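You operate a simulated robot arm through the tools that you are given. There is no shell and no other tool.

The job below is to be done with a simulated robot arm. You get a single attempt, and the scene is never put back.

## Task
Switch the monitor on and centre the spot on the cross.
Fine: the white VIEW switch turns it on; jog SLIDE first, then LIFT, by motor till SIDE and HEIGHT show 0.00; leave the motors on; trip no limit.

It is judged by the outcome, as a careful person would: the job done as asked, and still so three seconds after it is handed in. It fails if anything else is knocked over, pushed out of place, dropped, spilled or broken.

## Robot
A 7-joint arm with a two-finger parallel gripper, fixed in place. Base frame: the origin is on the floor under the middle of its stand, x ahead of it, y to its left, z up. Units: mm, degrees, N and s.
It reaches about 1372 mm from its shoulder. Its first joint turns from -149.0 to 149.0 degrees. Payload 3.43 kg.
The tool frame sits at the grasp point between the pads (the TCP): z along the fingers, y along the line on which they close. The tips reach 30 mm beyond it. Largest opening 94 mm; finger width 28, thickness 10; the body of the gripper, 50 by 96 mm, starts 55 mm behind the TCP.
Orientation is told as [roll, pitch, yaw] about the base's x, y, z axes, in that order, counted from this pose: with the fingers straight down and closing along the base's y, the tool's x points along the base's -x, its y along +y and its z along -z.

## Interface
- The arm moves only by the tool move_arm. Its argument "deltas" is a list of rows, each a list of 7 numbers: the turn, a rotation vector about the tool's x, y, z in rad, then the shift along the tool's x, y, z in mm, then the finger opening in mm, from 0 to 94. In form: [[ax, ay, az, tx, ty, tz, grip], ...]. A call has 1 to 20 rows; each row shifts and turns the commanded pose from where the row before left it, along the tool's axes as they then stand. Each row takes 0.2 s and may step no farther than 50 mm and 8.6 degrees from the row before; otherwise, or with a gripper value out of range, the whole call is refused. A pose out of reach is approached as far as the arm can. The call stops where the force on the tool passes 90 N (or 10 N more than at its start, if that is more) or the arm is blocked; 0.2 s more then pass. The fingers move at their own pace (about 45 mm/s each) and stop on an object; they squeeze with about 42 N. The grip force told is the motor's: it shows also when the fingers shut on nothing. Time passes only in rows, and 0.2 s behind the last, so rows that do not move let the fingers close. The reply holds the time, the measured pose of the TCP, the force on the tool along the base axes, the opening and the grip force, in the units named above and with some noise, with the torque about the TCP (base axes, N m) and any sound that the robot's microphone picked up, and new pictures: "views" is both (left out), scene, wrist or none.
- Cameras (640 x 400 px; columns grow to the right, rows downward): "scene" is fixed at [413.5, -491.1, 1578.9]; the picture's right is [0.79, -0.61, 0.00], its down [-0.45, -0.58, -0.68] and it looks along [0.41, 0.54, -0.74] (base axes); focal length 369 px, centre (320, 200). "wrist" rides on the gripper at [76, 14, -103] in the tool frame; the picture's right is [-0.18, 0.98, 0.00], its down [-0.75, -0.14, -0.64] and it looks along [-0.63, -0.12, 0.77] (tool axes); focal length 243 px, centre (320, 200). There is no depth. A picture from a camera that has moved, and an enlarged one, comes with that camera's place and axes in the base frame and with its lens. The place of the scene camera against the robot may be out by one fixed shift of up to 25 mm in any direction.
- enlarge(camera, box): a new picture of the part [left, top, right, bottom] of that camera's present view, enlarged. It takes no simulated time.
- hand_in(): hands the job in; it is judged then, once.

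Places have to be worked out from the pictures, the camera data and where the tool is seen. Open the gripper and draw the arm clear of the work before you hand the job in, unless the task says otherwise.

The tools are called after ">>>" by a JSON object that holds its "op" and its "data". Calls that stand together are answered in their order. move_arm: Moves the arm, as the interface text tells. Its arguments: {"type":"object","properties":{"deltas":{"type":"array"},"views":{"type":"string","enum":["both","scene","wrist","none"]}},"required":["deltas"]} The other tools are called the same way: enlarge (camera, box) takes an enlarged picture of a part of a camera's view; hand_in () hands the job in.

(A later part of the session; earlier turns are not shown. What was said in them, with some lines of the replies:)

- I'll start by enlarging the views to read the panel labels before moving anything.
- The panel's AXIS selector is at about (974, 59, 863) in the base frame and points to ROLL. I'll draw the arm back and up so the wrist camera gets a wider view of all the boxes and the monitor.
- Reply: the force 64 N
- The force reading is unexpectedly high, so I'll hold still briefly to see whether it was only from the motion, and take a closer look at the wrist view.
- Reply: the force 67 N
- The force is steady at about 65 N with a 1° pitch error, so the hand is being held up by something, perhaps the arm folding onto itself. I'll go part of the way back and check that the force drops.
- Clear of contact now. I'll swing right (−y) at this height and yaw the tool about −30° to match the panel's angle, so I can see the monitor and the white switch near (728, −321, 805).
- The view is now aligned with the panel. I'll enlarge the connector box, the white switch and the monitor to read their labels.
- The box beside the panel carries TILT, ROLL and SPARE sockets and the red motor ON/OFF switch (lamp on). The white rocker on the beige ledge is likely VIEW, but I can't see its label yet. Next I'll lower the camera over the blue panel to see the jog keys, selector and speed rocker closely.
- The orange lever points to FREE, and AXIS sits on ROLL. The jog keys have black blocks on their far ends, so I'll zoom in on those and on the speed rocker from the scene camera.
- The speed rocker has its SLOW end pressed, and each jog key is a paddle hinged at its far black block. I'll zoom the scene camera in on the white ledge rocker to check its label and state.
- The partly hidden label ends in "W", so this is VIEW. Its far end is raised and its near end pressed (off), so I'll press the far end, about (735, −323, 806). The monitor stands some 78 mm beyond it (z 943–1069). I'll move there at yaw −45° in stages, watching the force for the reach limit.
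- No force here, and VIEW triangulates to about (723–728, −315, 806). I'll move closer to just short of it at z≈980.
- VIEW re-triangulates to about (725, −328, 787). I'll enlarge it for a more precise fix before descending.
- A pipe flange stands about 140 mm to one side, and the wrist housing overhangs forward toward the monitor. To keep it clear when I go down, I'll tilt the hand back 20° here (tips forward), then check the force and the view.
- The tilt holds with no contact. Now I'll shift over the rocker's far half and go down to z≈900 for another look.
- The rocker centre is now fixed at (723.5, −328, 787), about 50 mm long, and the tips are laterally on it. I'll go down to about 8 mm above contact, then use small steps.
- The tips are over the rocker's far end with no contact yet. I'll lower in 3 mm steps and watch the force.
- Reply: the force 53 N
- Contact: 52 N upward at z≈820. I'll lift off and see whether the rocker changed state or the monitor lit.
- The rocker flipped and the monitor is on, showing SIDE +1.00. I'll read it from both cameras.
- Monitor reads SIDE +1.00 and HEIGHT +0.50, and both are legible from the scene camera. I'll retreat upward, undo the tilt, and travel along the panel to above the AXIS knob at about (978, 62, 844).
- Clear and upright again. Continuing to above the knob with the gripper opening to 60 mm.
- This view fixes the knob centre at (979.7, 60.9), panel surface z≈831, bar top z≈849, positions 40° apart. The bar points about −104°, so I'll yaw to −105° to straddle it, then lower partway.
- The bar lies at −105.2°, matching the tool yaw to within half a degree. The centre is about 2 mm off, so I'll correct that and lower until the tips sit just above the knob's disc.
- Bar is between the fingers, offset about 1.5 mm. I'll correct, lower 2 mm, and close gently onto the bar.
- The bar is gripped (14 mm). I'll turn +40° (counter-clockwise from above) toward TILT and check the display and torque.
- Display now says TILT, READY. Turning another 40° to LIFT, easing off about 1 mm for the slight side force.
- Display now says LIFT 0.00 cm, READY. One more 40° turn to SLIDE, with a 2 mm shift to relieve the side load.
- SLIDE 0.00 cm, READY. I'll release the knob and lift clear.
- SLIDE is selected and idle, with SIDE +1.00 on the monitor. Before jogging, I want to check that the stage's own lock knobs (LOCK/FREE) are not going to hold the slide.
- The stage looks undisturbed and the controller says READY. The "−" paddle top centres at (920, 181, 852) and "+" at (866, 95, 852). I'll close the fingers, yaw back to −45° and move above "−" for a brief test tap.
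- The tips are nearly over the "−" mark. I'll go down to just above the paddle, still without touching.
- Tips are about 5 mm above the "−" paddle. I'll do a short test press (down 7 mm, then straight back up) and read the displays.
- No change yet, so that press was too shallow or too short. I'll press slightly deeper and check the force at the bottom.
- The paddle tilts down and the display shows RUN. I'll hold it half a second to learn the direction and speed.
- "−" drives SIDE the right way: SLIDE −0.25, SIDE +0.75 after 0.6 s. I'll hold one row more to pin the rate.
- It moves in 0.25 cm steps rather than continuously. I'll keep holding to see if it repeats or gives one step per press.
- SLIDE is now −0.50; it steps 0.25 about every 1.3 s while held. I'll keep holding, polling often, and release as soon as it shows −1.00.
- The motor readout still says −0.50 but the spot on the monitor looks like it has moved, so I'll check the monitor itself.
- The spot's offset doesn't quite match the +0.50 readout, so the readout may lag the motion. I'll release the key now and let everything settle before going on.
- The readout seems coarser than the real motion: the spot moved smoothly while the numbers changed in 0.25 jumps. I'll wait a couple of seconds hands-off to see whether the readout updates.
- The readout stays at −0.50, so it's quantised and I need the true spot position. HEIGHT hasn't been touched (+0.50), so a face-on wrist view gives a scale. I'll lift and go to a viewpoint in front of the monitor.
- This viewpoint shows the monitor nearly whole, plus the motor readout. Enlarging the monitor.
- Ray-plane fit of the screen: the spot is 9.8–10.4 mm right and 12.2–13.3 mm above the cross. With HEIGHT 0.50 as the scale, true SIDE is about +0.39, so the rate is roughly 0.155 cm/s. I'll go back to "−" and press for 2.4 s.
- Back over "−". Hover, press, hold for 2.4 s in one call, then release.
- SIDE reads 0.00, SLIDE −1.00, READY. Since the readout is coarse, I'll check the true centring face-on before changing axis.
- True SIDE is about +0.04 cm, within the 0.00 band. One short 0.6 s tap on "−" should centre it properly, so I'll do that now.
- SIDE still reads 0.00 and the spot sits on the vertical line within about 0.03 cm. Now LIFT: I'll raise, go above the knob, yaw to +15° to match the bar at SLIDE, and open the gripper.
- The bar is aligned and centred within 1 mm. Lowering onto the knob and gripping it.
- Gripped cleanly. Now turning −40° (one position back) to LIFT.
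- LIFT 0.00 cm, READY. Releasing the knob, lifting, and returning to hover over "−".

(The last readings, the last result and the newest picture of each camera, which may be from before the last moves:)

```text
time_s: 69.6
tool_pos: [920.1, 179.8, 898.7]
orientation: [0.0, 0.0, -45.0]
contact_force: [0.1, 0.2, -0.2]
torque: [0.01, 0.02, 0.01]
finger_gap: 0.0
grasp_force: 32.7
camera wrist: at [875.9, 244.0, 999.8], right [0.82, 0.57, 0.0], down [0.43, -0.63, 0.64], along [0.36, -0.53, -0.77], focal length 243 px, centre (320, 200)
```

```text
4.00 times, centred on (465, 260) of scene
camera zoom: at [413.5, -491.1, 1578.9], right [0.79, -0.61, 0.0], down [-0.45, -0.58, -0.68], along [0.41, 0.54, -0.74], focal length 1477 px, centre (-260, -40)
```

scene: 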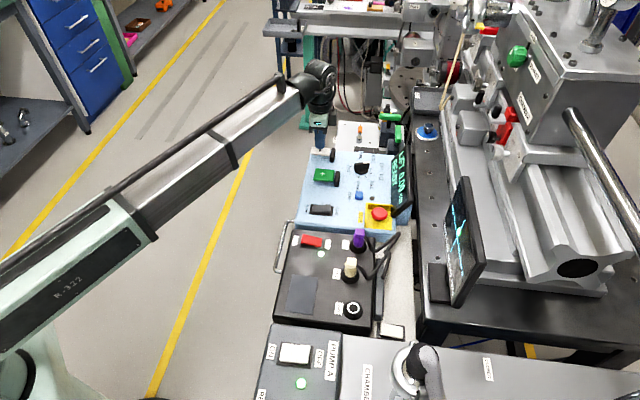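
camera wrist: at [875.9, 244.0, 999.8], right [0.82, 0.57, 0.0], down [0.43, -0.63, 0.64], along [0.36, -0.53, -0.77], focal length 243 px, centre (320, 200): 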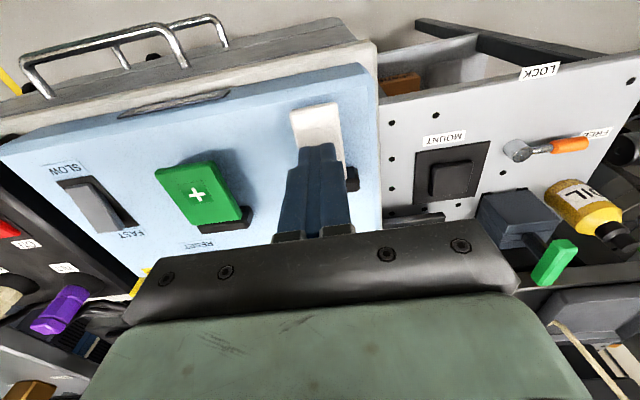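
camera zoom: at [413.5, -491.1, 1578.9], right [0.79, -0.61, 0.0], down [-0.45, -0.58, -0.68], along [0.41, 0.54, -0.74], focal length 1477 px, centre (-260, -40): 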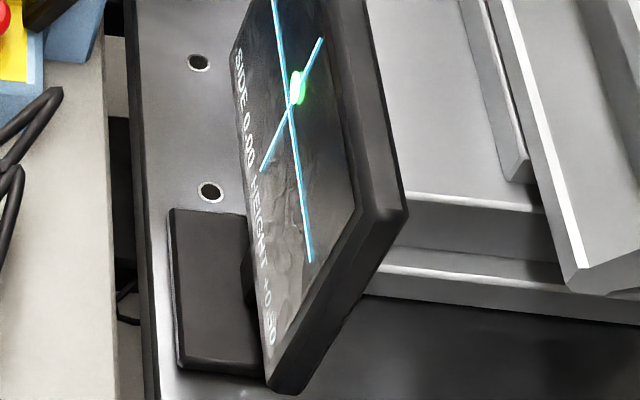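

LIFT selected; SIDE 0.00, HEIGHT +0.50. A short 0.6 s press on "−" will show which way HEIGHT moves.

>>> {"op": "move_arm", "data": {"deltas": [[0, 0, 0, 0, 0, 11, 0], [0, 0, 0, 0, 0, 0, 0], [0, 0, 0, 0, 0, 8, 0], [0, 0, 0, 0, 0, 0, 0], [0, 0, 0, 0, 0, 0, 0], [0, 0, 0, 0, 0, -9, 0], [0, 0, 0, 0, 0, 0, 0]], "views": "scene"}}

>>> {"op": "enlarge", "data": {"camera": "scene", "box": [385, 140, 425, 220]}}

>>> {"op": "enlarge", "data": {"camera": "scene", "box": [450, 220, 475, 250]}}

>>> {"op": "enlarge", "data": {"camera": "scene", "box": [445, 210, 485, 310]}}

```text
time_s: 71.2
tool_pos: [919.4, 178.4, 887.8]
orientation: [0.0, 0.0, -45.1]
contact_force: [-0.4, 0.1, -0.5]
torque: [0.02, 0.02, 0.02]
finger_gap: 0.0
grasp_force: 32.6
```

scene: 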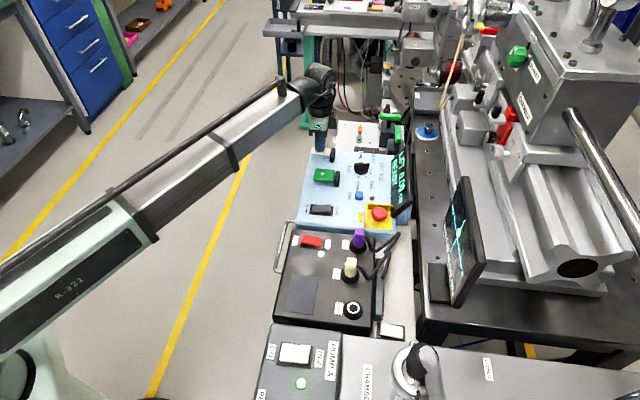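

```text
5.00 times, centred on (405, 180) of scene
camera zoom: at [413.5, -491.1, 1578.9], right [0.79, -0.61, 0.0], down [-0.45, -0.58, -0.68], along [0.41, 0.54, -0.74], focal length 1846 px, centre (-105, 300)
```

zoom: 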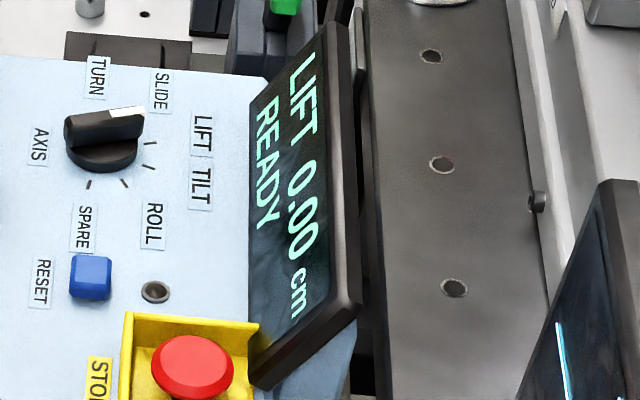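

```text
13.33 times, centred on (462, 235) of scene
camera zoom: at [413.5, -491.1, 1578.9], right [0.79, -0.61, 0.0], down [-0.45, -0.58, -0.68], along [0.41, 0.54, -0.74], focal length 4924 px, centre (-1580, -267)
```

zoom: 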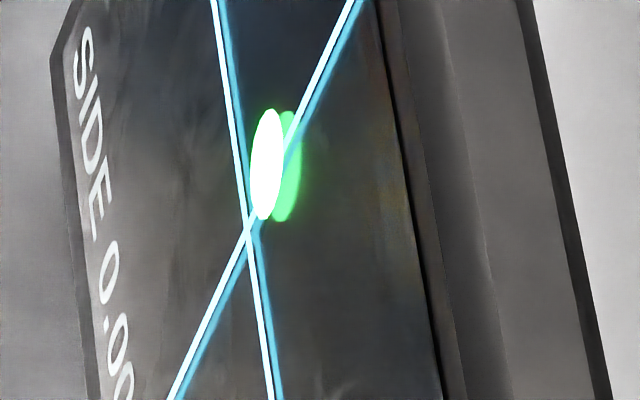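

```text
4.00 times, centred on (465, 260) of scene
camera zoom: at [413.5, -491.1, 1578.9], right [0.79, -0.61, 0.0], down [-0.45, -0.58, -0.68], along [0.41, 0.54, -0.74], focal length 1477 px, centre (-260, -40)
```

zoom: 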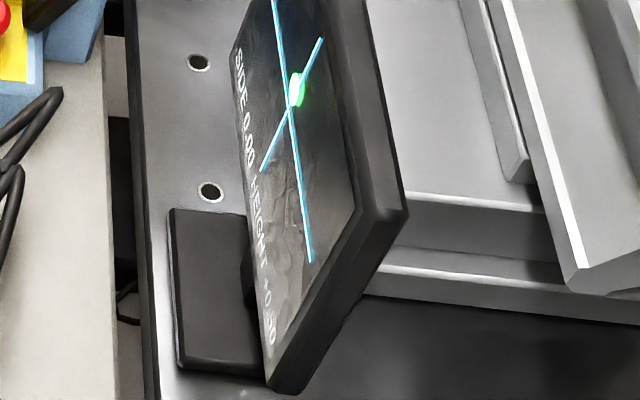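

The spot moved toward the cross by about 0.05, so "−" is right for LIFT too. I'll press for 2.6 s, leaving a small margin, then check.

>>> {"op": "move_arm", "data": {"deltas": [[0, 0, 0, 0, 0, 1, 0], [0, 0, 0, 0, 0, 8, 0], [0, 0, 0, 0, 0, 0, 0], [0, 0, 0, 0, 0, 0, 0], [0, 0, 0, 0, 0, 0, 0], [0, 0, 0, 0, 0, 0, 0], [0, 0, 0, 0, 0, 0, 0], [0, 0, 0, 0, 0, 0, 0], [0, 0, 0, 0, 0, 0, 0], [0, 0, 0, 0, 0, 0, 0], [0, 0, 0, 0, 0, 0, 0], [0, 0, 0, 0, 0, 0, 0], [0, 0, 0, 0, 0, 0, 0], [0, 0, 0, 0, 0, 0, 0], [0, 0, 0, 0, 0, -9, 0], [0, 0, 0, 0, 0, 0, 0]], "views": "scene"}}

>>> {"op": "enlarge", "data": {"camera": "scene", "box": [385, 140, 425, 220]}}

>>> {"op": "enlarge", "data": {"camera": "scene", "box": [450, 220, 475, 250]}}

>>> {"op": "enlarge", "data": {"camera": "scene", "box": [445, 210, 485, 310]}}

```text
time_s: 74.6
tool_pos: [919.9, 177.8, 886.6]
orientation: [-0.2, -0.1, -44.9]
contact_force: [0.4, -0.2, 1.2]
torque: [-0.01, -0.02, -0.04]
finger_gap: 0.0
grasp_force: 33.1
```

scene: 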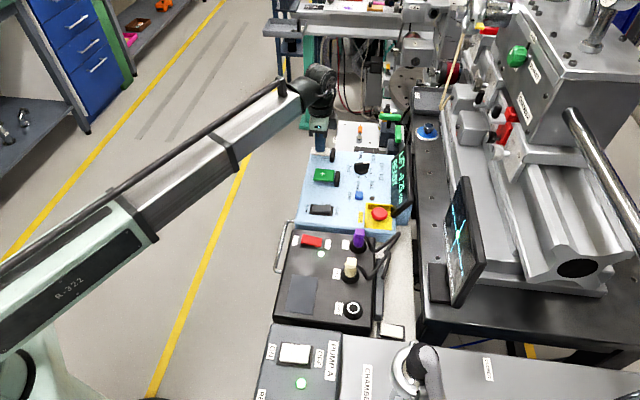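

```text
5.00 times, centred on (405, 180) of scene
camera zoom: at [413.5, -491.1, 1578.9], right [0.79, -0.61, 0.0], down [-0.45, -0.58, -0.68], along [0.41, 0.54, -0.74], focal length 1846 px, centre (-105, 300)
```

zoom: 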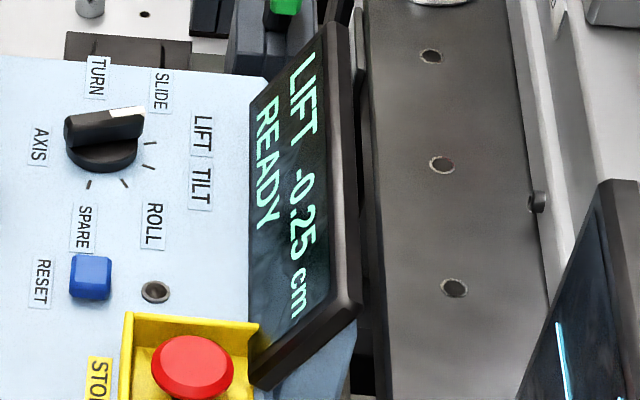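

```text
13.33 times, centred on (462, 235) of scene
camera zoom: at [413.5, -491.1, 1578.9], right [0.79, -0.61, 0.0], down [-0.45, -0.58, -0.68], along [0.41, 0.54, -0.74], focal length 4924 px, centre (-1580, -267)
```

zoom: 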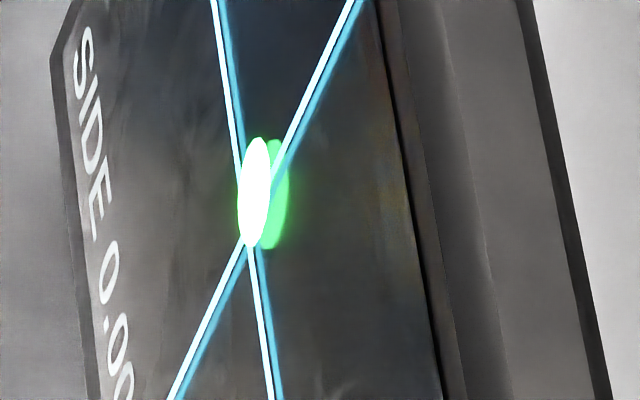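

```text
4.00 times, centred on (465, 260) of scene
camera zoom: at [413.5, -491.1, 1578.9], right [0.79, -0.61, 0.0], down [-0.45, -0.58, -0.68], along [0.41, 0.54, -0.74], focal length 1477 px, centre (-260, -40)
```

zoom: 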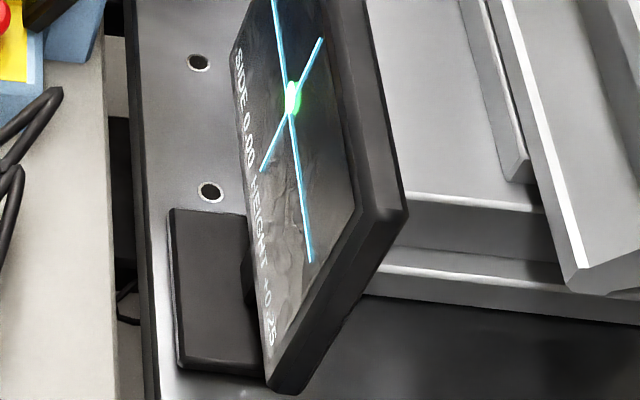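

HEIGHT reads +0.25, and LIFT runs slower (about 0.08–0.09 cm/s). Estimated 0.20–0.25 remains, so another 2.4 s press, then a face-on check.

>>> {"op": "move_arm", "data": {"deltas": [[0, 0, 0, 0, 1, 1, 0], [0, 0, 0, 0, 0, 8, 0], [0, 0, 0, 0, 0, 0, 0], [0, 0, 0, 0, 0, 0, 0], [0, 0, 0, 0, 0, 0, 0], [0, 0, 0, 0, 0, 0, 0], [0, 0, 0, 0, 0, 0, 0], [0, 0, 0, 0, 0, 0, 0], [0, 0, 0, 0, 0, 0, 0], [0, 0, 0, 0, 0, 0, 0], [0, 0, 0, 0, 0, 0, 0], [0, 0, 0, 0, 0, 0, 0], [0, 0, 0, 0, 0, 0, 0], [0, 0, 0, 0, 0, -9, 0], [0, 0, 0, 0, 0, 0, 0]], "views": "scene"}}

>>> {"op": "enlarge", "data": {"camera": "scene", "box": [385, 140, 425, 220]}}

>>> {"op": "enlarge", "data": {"camera": "scene", "box": [450, 220, 475, 250]}}

>>> {"op": "enlarge", "data": {"camera": "scene", "box": [445, 210, 485, 310]}}

```text
time_s: 77.8
tool_pos: [919.2, 179.5, 887.0]
orientation: [-0.1, 0.1, -44.9]
contact_force: [0.4, -0.3, 0.4]
torque: [0.01, -0.01, 0.02]
finger_gap: 0.0
grasp_force: 32.9
```

scene: 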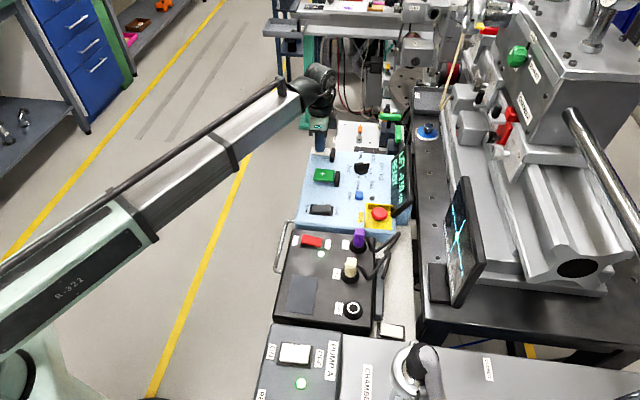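

```text
5.00 times, centred on (405, 180) of scene
camera zoom: at [413.5, -491.1, 1578.9], right [0.79, -0.61, 0.0], down [-0.45, -0.58, -0.68], along [0.41, 0.54, -0.74], focal length 1846 px, centre (-105, 300)
```

zoom: 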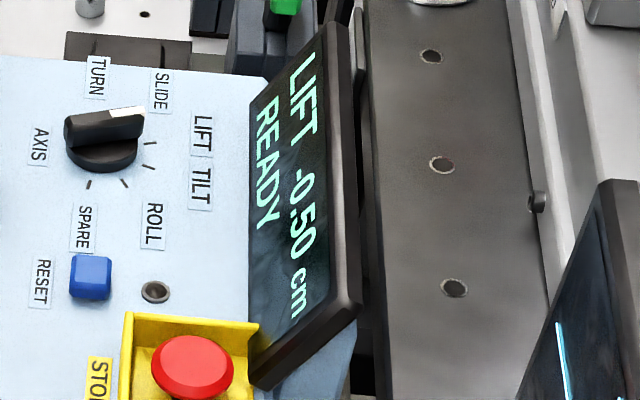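

```text
13.33 times, centred on (462, 235) of scene
camera zoom: at [413.5, -491.1, 1578.9], right [0.79, -0.61, 0.0], down [-0.45, -0.58, -0.68], along [0.41, 0.54, -0.74], focal length 4924 px, centre (-1580, -267)
```

zoom: 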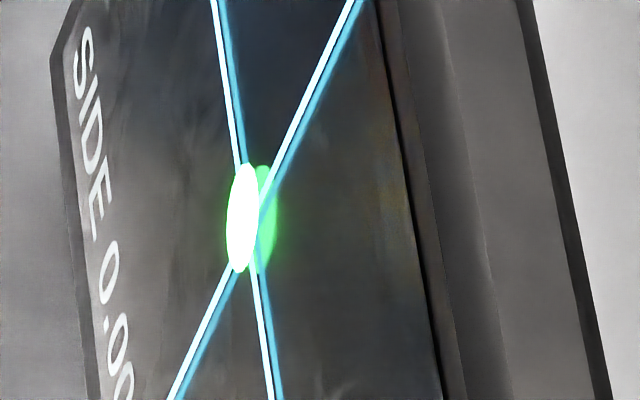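

```text
4.00 times, centred on (465, 260) of scene
camera zoom: at [413.5, -491.1, 1578.9], right [0.79, -0.61, 0.0], down [-0.45, -0.58, -0.68], along [0.41, 0.54, -0.74], focal length 1477 px, centre (-260, -40)
```

zoom: 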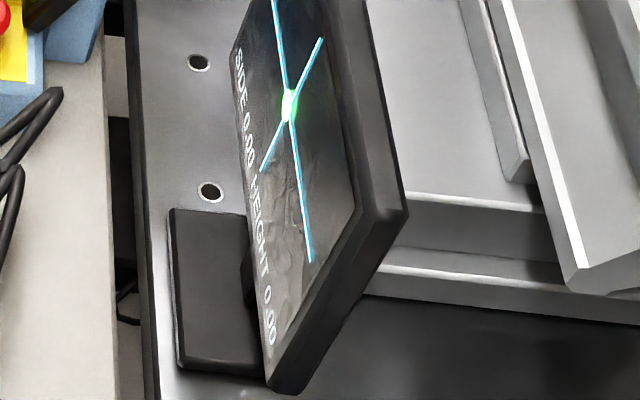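

HEIGHT 0.00 and SIDE 0.00, READY. Going to the face-on viewpoint to check the true centring.

>>> {"op": "move_arm", "data": {"deltas": [[0, 0, 0, 0, 0, -43, 0], [0, 0, 0, 0, 0, -43, 0], [0, 0, 0, 0, 0, -43, 0], [0, 0, 0, 0, 0, -50, 0], [0, 0, -0.14, 0, 0, 0, 0], [0, 0, -0.14, 0, 0, 0, 0], [0, 0, -0.14, 0, 0, 0, 0], [0, 0, -0.14, 0, 0, 0, 0], [0, 0, -0.14, 0, 0, 0, 0], [0, 0, -0.14, 0, 0, 0, 0], [0, 0, 0, 13.5, -41.8, 0, 0], [0, 0, 0, 13.5, -41.8, 0, 0], [0, 0, 0, 13.5, -41.8, 0, 0], [0, 0, 0, 13.5, -41.8, 0, 0], [0, 0, 0, 13.5, -41.8, 0, 0], [0, 0, 0, 13.5, -41.8, 0, 0], [0, 0, 0, 13.5, -41.8, 0, 0], [0, 0, 0, 13.5, -41.8, 0, 0], [0, 0, 0, 0, 0, 0, 0]], "views": "wrist"}}

>>> {"op": "enlarge", "data": {"camera": "wrist", "box": [90, 140, 210, 240]}}

>>> {"op": "enlarge", "data": {"camera": "wrist", "box": [0, 80, 280, 265]}}

```text
time_s: 81.8
tool_pos: [830.9, -160.3, 1066.3]
orientation: [0.0, 0.0, 3.2]
contact_force: [0.3, 0.2, -0.3]
torque: [-0.02, 0.02, -0.04]
finger_gap: 0.0
grasp_force: 32.2
camera wrist: at [754.1, -150.4, 1169.7], right [0.13, 0.99, 0.0], down [0.76, -0.1, 0.64], along [0.64, -0.08, -0.77], focal length 243 px, centre (320, 200)
```

wrist: 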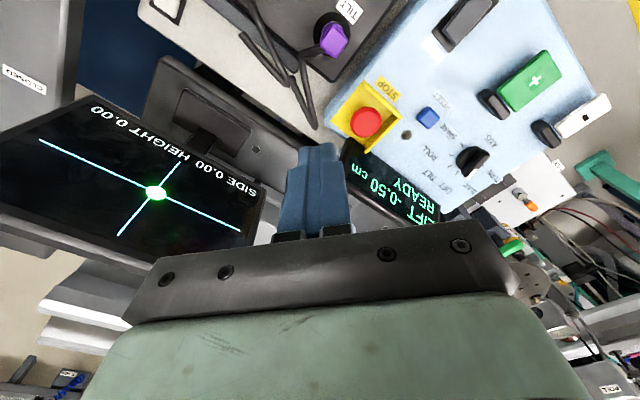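

```text
4.00 times, centred on (150, 190) of wrist
camera zoom: at [754.1, -150.4, 1169.7], right [0.13, 0.99, 0.0], down [0.76, -0.1, 0.64], along [0.64, -0.08, -0.77], focal length 970 px, centre (1000, 240)
```

zoom: 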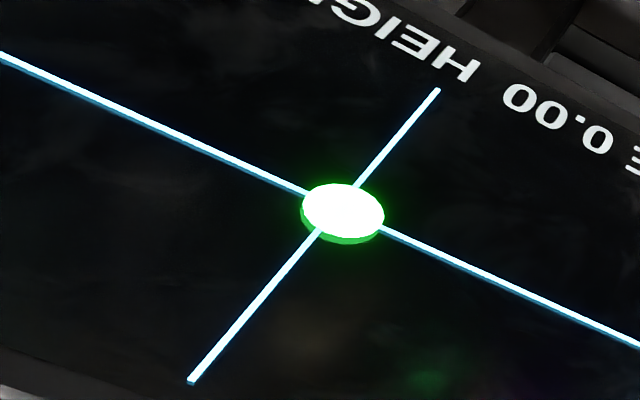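

```text
2.16 times, centred on (140, 172) of wrist
camera zoom: at [754.1, -150.4, 1169.7], right [0.13, 0.99, 0.0], down [0.76, -0.1, 0.64], along [0.64, -0.08, -0.77], focal length 525 px, centre (709, 260)
```

zoom: 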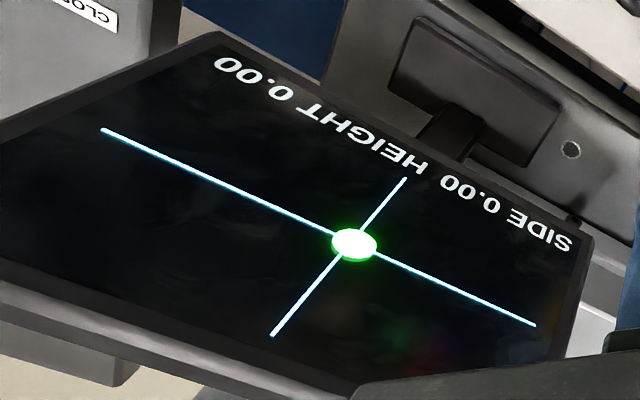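

Face-on, the spot covers the cross centre: SIDE is about −0.04 cm and HEIGHT about 0.00–0.02, with both readouts at 0.00 and READY. The job order (SLIDE then LIFT) is kept, so I'll leave it there, open the gripper and draw the arm up and back.

>>> {"op": "move_arm", "data": {"deltas": [[0, 0, 0, -8.6, 39.5, -21, 0], [0, 0, 0, -8.6, 39.5, -21, 30], [0, 0, 0, -8.6, 39.5, -21, 60], [0, 0, 0, -8.6, 39.5, -21, 94], [0, 0, 0, 0, 0, 0, 94], [0, 0, 0, 0, 0, 0, 94], [0, 0, 0, 0, 0, 0, 94], [0, 0, 0, 0, 0, 0, 94], [0, 0, 0, 0, 0, 0, 94], [0, 0, 0, 0, 0, 0, 94], [0, 0, 0, 0, 0, 0, 94], [0, 0, 0, 0, 0, 0, 94]], "views": "both"}}

>>> {"op": "enlarge", "data": {"camera": "scene", "box": [445, 170, 495, 310]}}

>>> {"op": "enlarge", "data": {"camera": "scene", "box": [270, 130, 430, 340]}}

>>> {"op": "enlarge", "data": {"camera": "scene", "box": [400, 0, 560, 140]}}

```text
time_s: 84.4
tool_pos: [856.3, -1.2, 1151.1]
orientation: [0.0, -0.1, 3.2]
contact_force: [-0.3, -0.8, 0.2]
torque: [-0.02, 0.01, 0.01]
finger_gap: 93.9
grasp_force: 0.2
camera wrist: at [779.6, 9.2, 1253.5], right [0.13, 0.99, 0.0], down [0.76, -0.1, 0.64], along [0.64, -0.08, -0.77], focal length 243 px, centre (320, 200)
```

scene: 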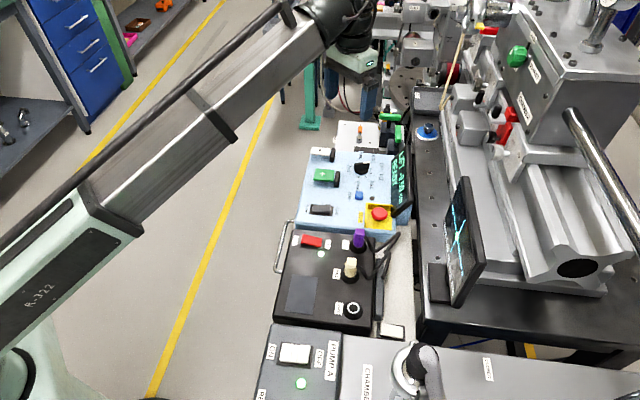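
wrist: 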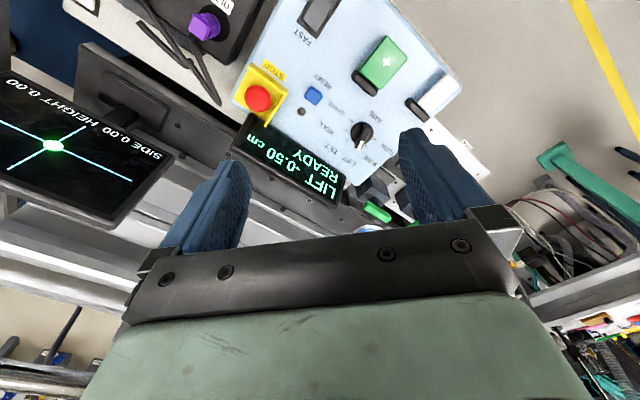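

```text
2.86 times, centred on (470, 240) of scene
camera zoom: at [413.5, -491.1, 1578.9], right [0.79, -0.61, 0.0], down [-0.45, -0.58, -0.68], along [0.41, 0.54, -0.74], focal length 1055 px, centre (-109, 86)
```

zoom: 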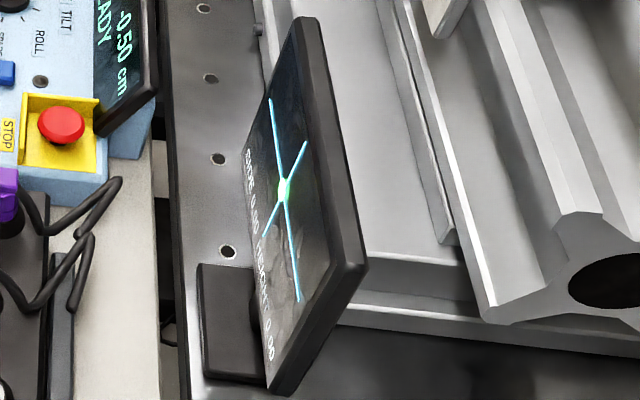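

```text
1.90 times, centred on (350, 235) of scene
camera zoom: at [413.5, -491.1, 1578.9], right [0.79, -0.61, 0.0], down [-0.45, -0.58, -0.68], along [0.41, 0.54, -0.74], focal length 703 px, centre (263, 133)
```

zoom: 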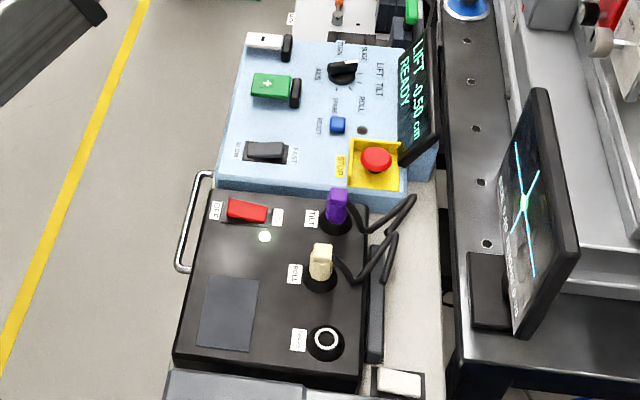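

```text
2.86 times, centred on (480, 70) of scene
camera zoom: at [413.5, -491.1, 1578.9], right [0.79, -0.61, 0.0], down [-0.45, -0.58, -0.68], along [0.41, 0.54, -0.74], focal length 1055 px, centre (-137, 571)
```

zoom: 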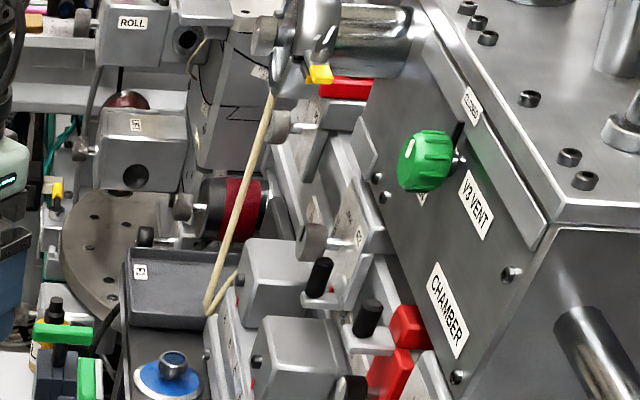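

After several idle seconds the monitor is on with SIDE 0.00 and HEIGHT 0.00 and the spot on the cross. The controller shows READY with no limit, the motor lamp is green, and nothing has been displaced. The gripper is open and the arm is clear, so I'm handing in.

>>> {"op": "hand_in", "data": {}}

```text
The job is handed in.
```

The monitor is on and the spot is centred on the cross, with SIDE and HEIGHT both showing 0.00. I handed the job in with the gripper open and the arm drawn clear.

- **Monitor:** I pressed the far end of the white VIEW switch. The screen came on reading SIDE +1.00 and HEIGHT +0.50.
- **SLIDE:** I jogged it first with the "−" key, to −1.00 cm, and SIDE went to 0.00.
- **LIFT:** I jogged it second, also with "−", to −0.50 cm, and HEIGHT went to 0.00.
- **Centring:** The readouts only change in 0.25 steps, so I also checked the spot face-on with the wrist camera. By that measure the true SIDE was about −0.04 cm and HEIGHT within about 0.02 cm. I left that small SIDE offset, because going back to SLIDE would have broken the order you asked for.
- **State left:** The motors are on and the AXIS knob is at LIFT. The controller shows READY with no limit tripped, and the pictures show nothing else moved.

Early on, drawing the arm back too close put about 65 N on the hand. I couldn't tell what it pressed against; the force went as soon as I moved forward again, and nothing looked disturbed.
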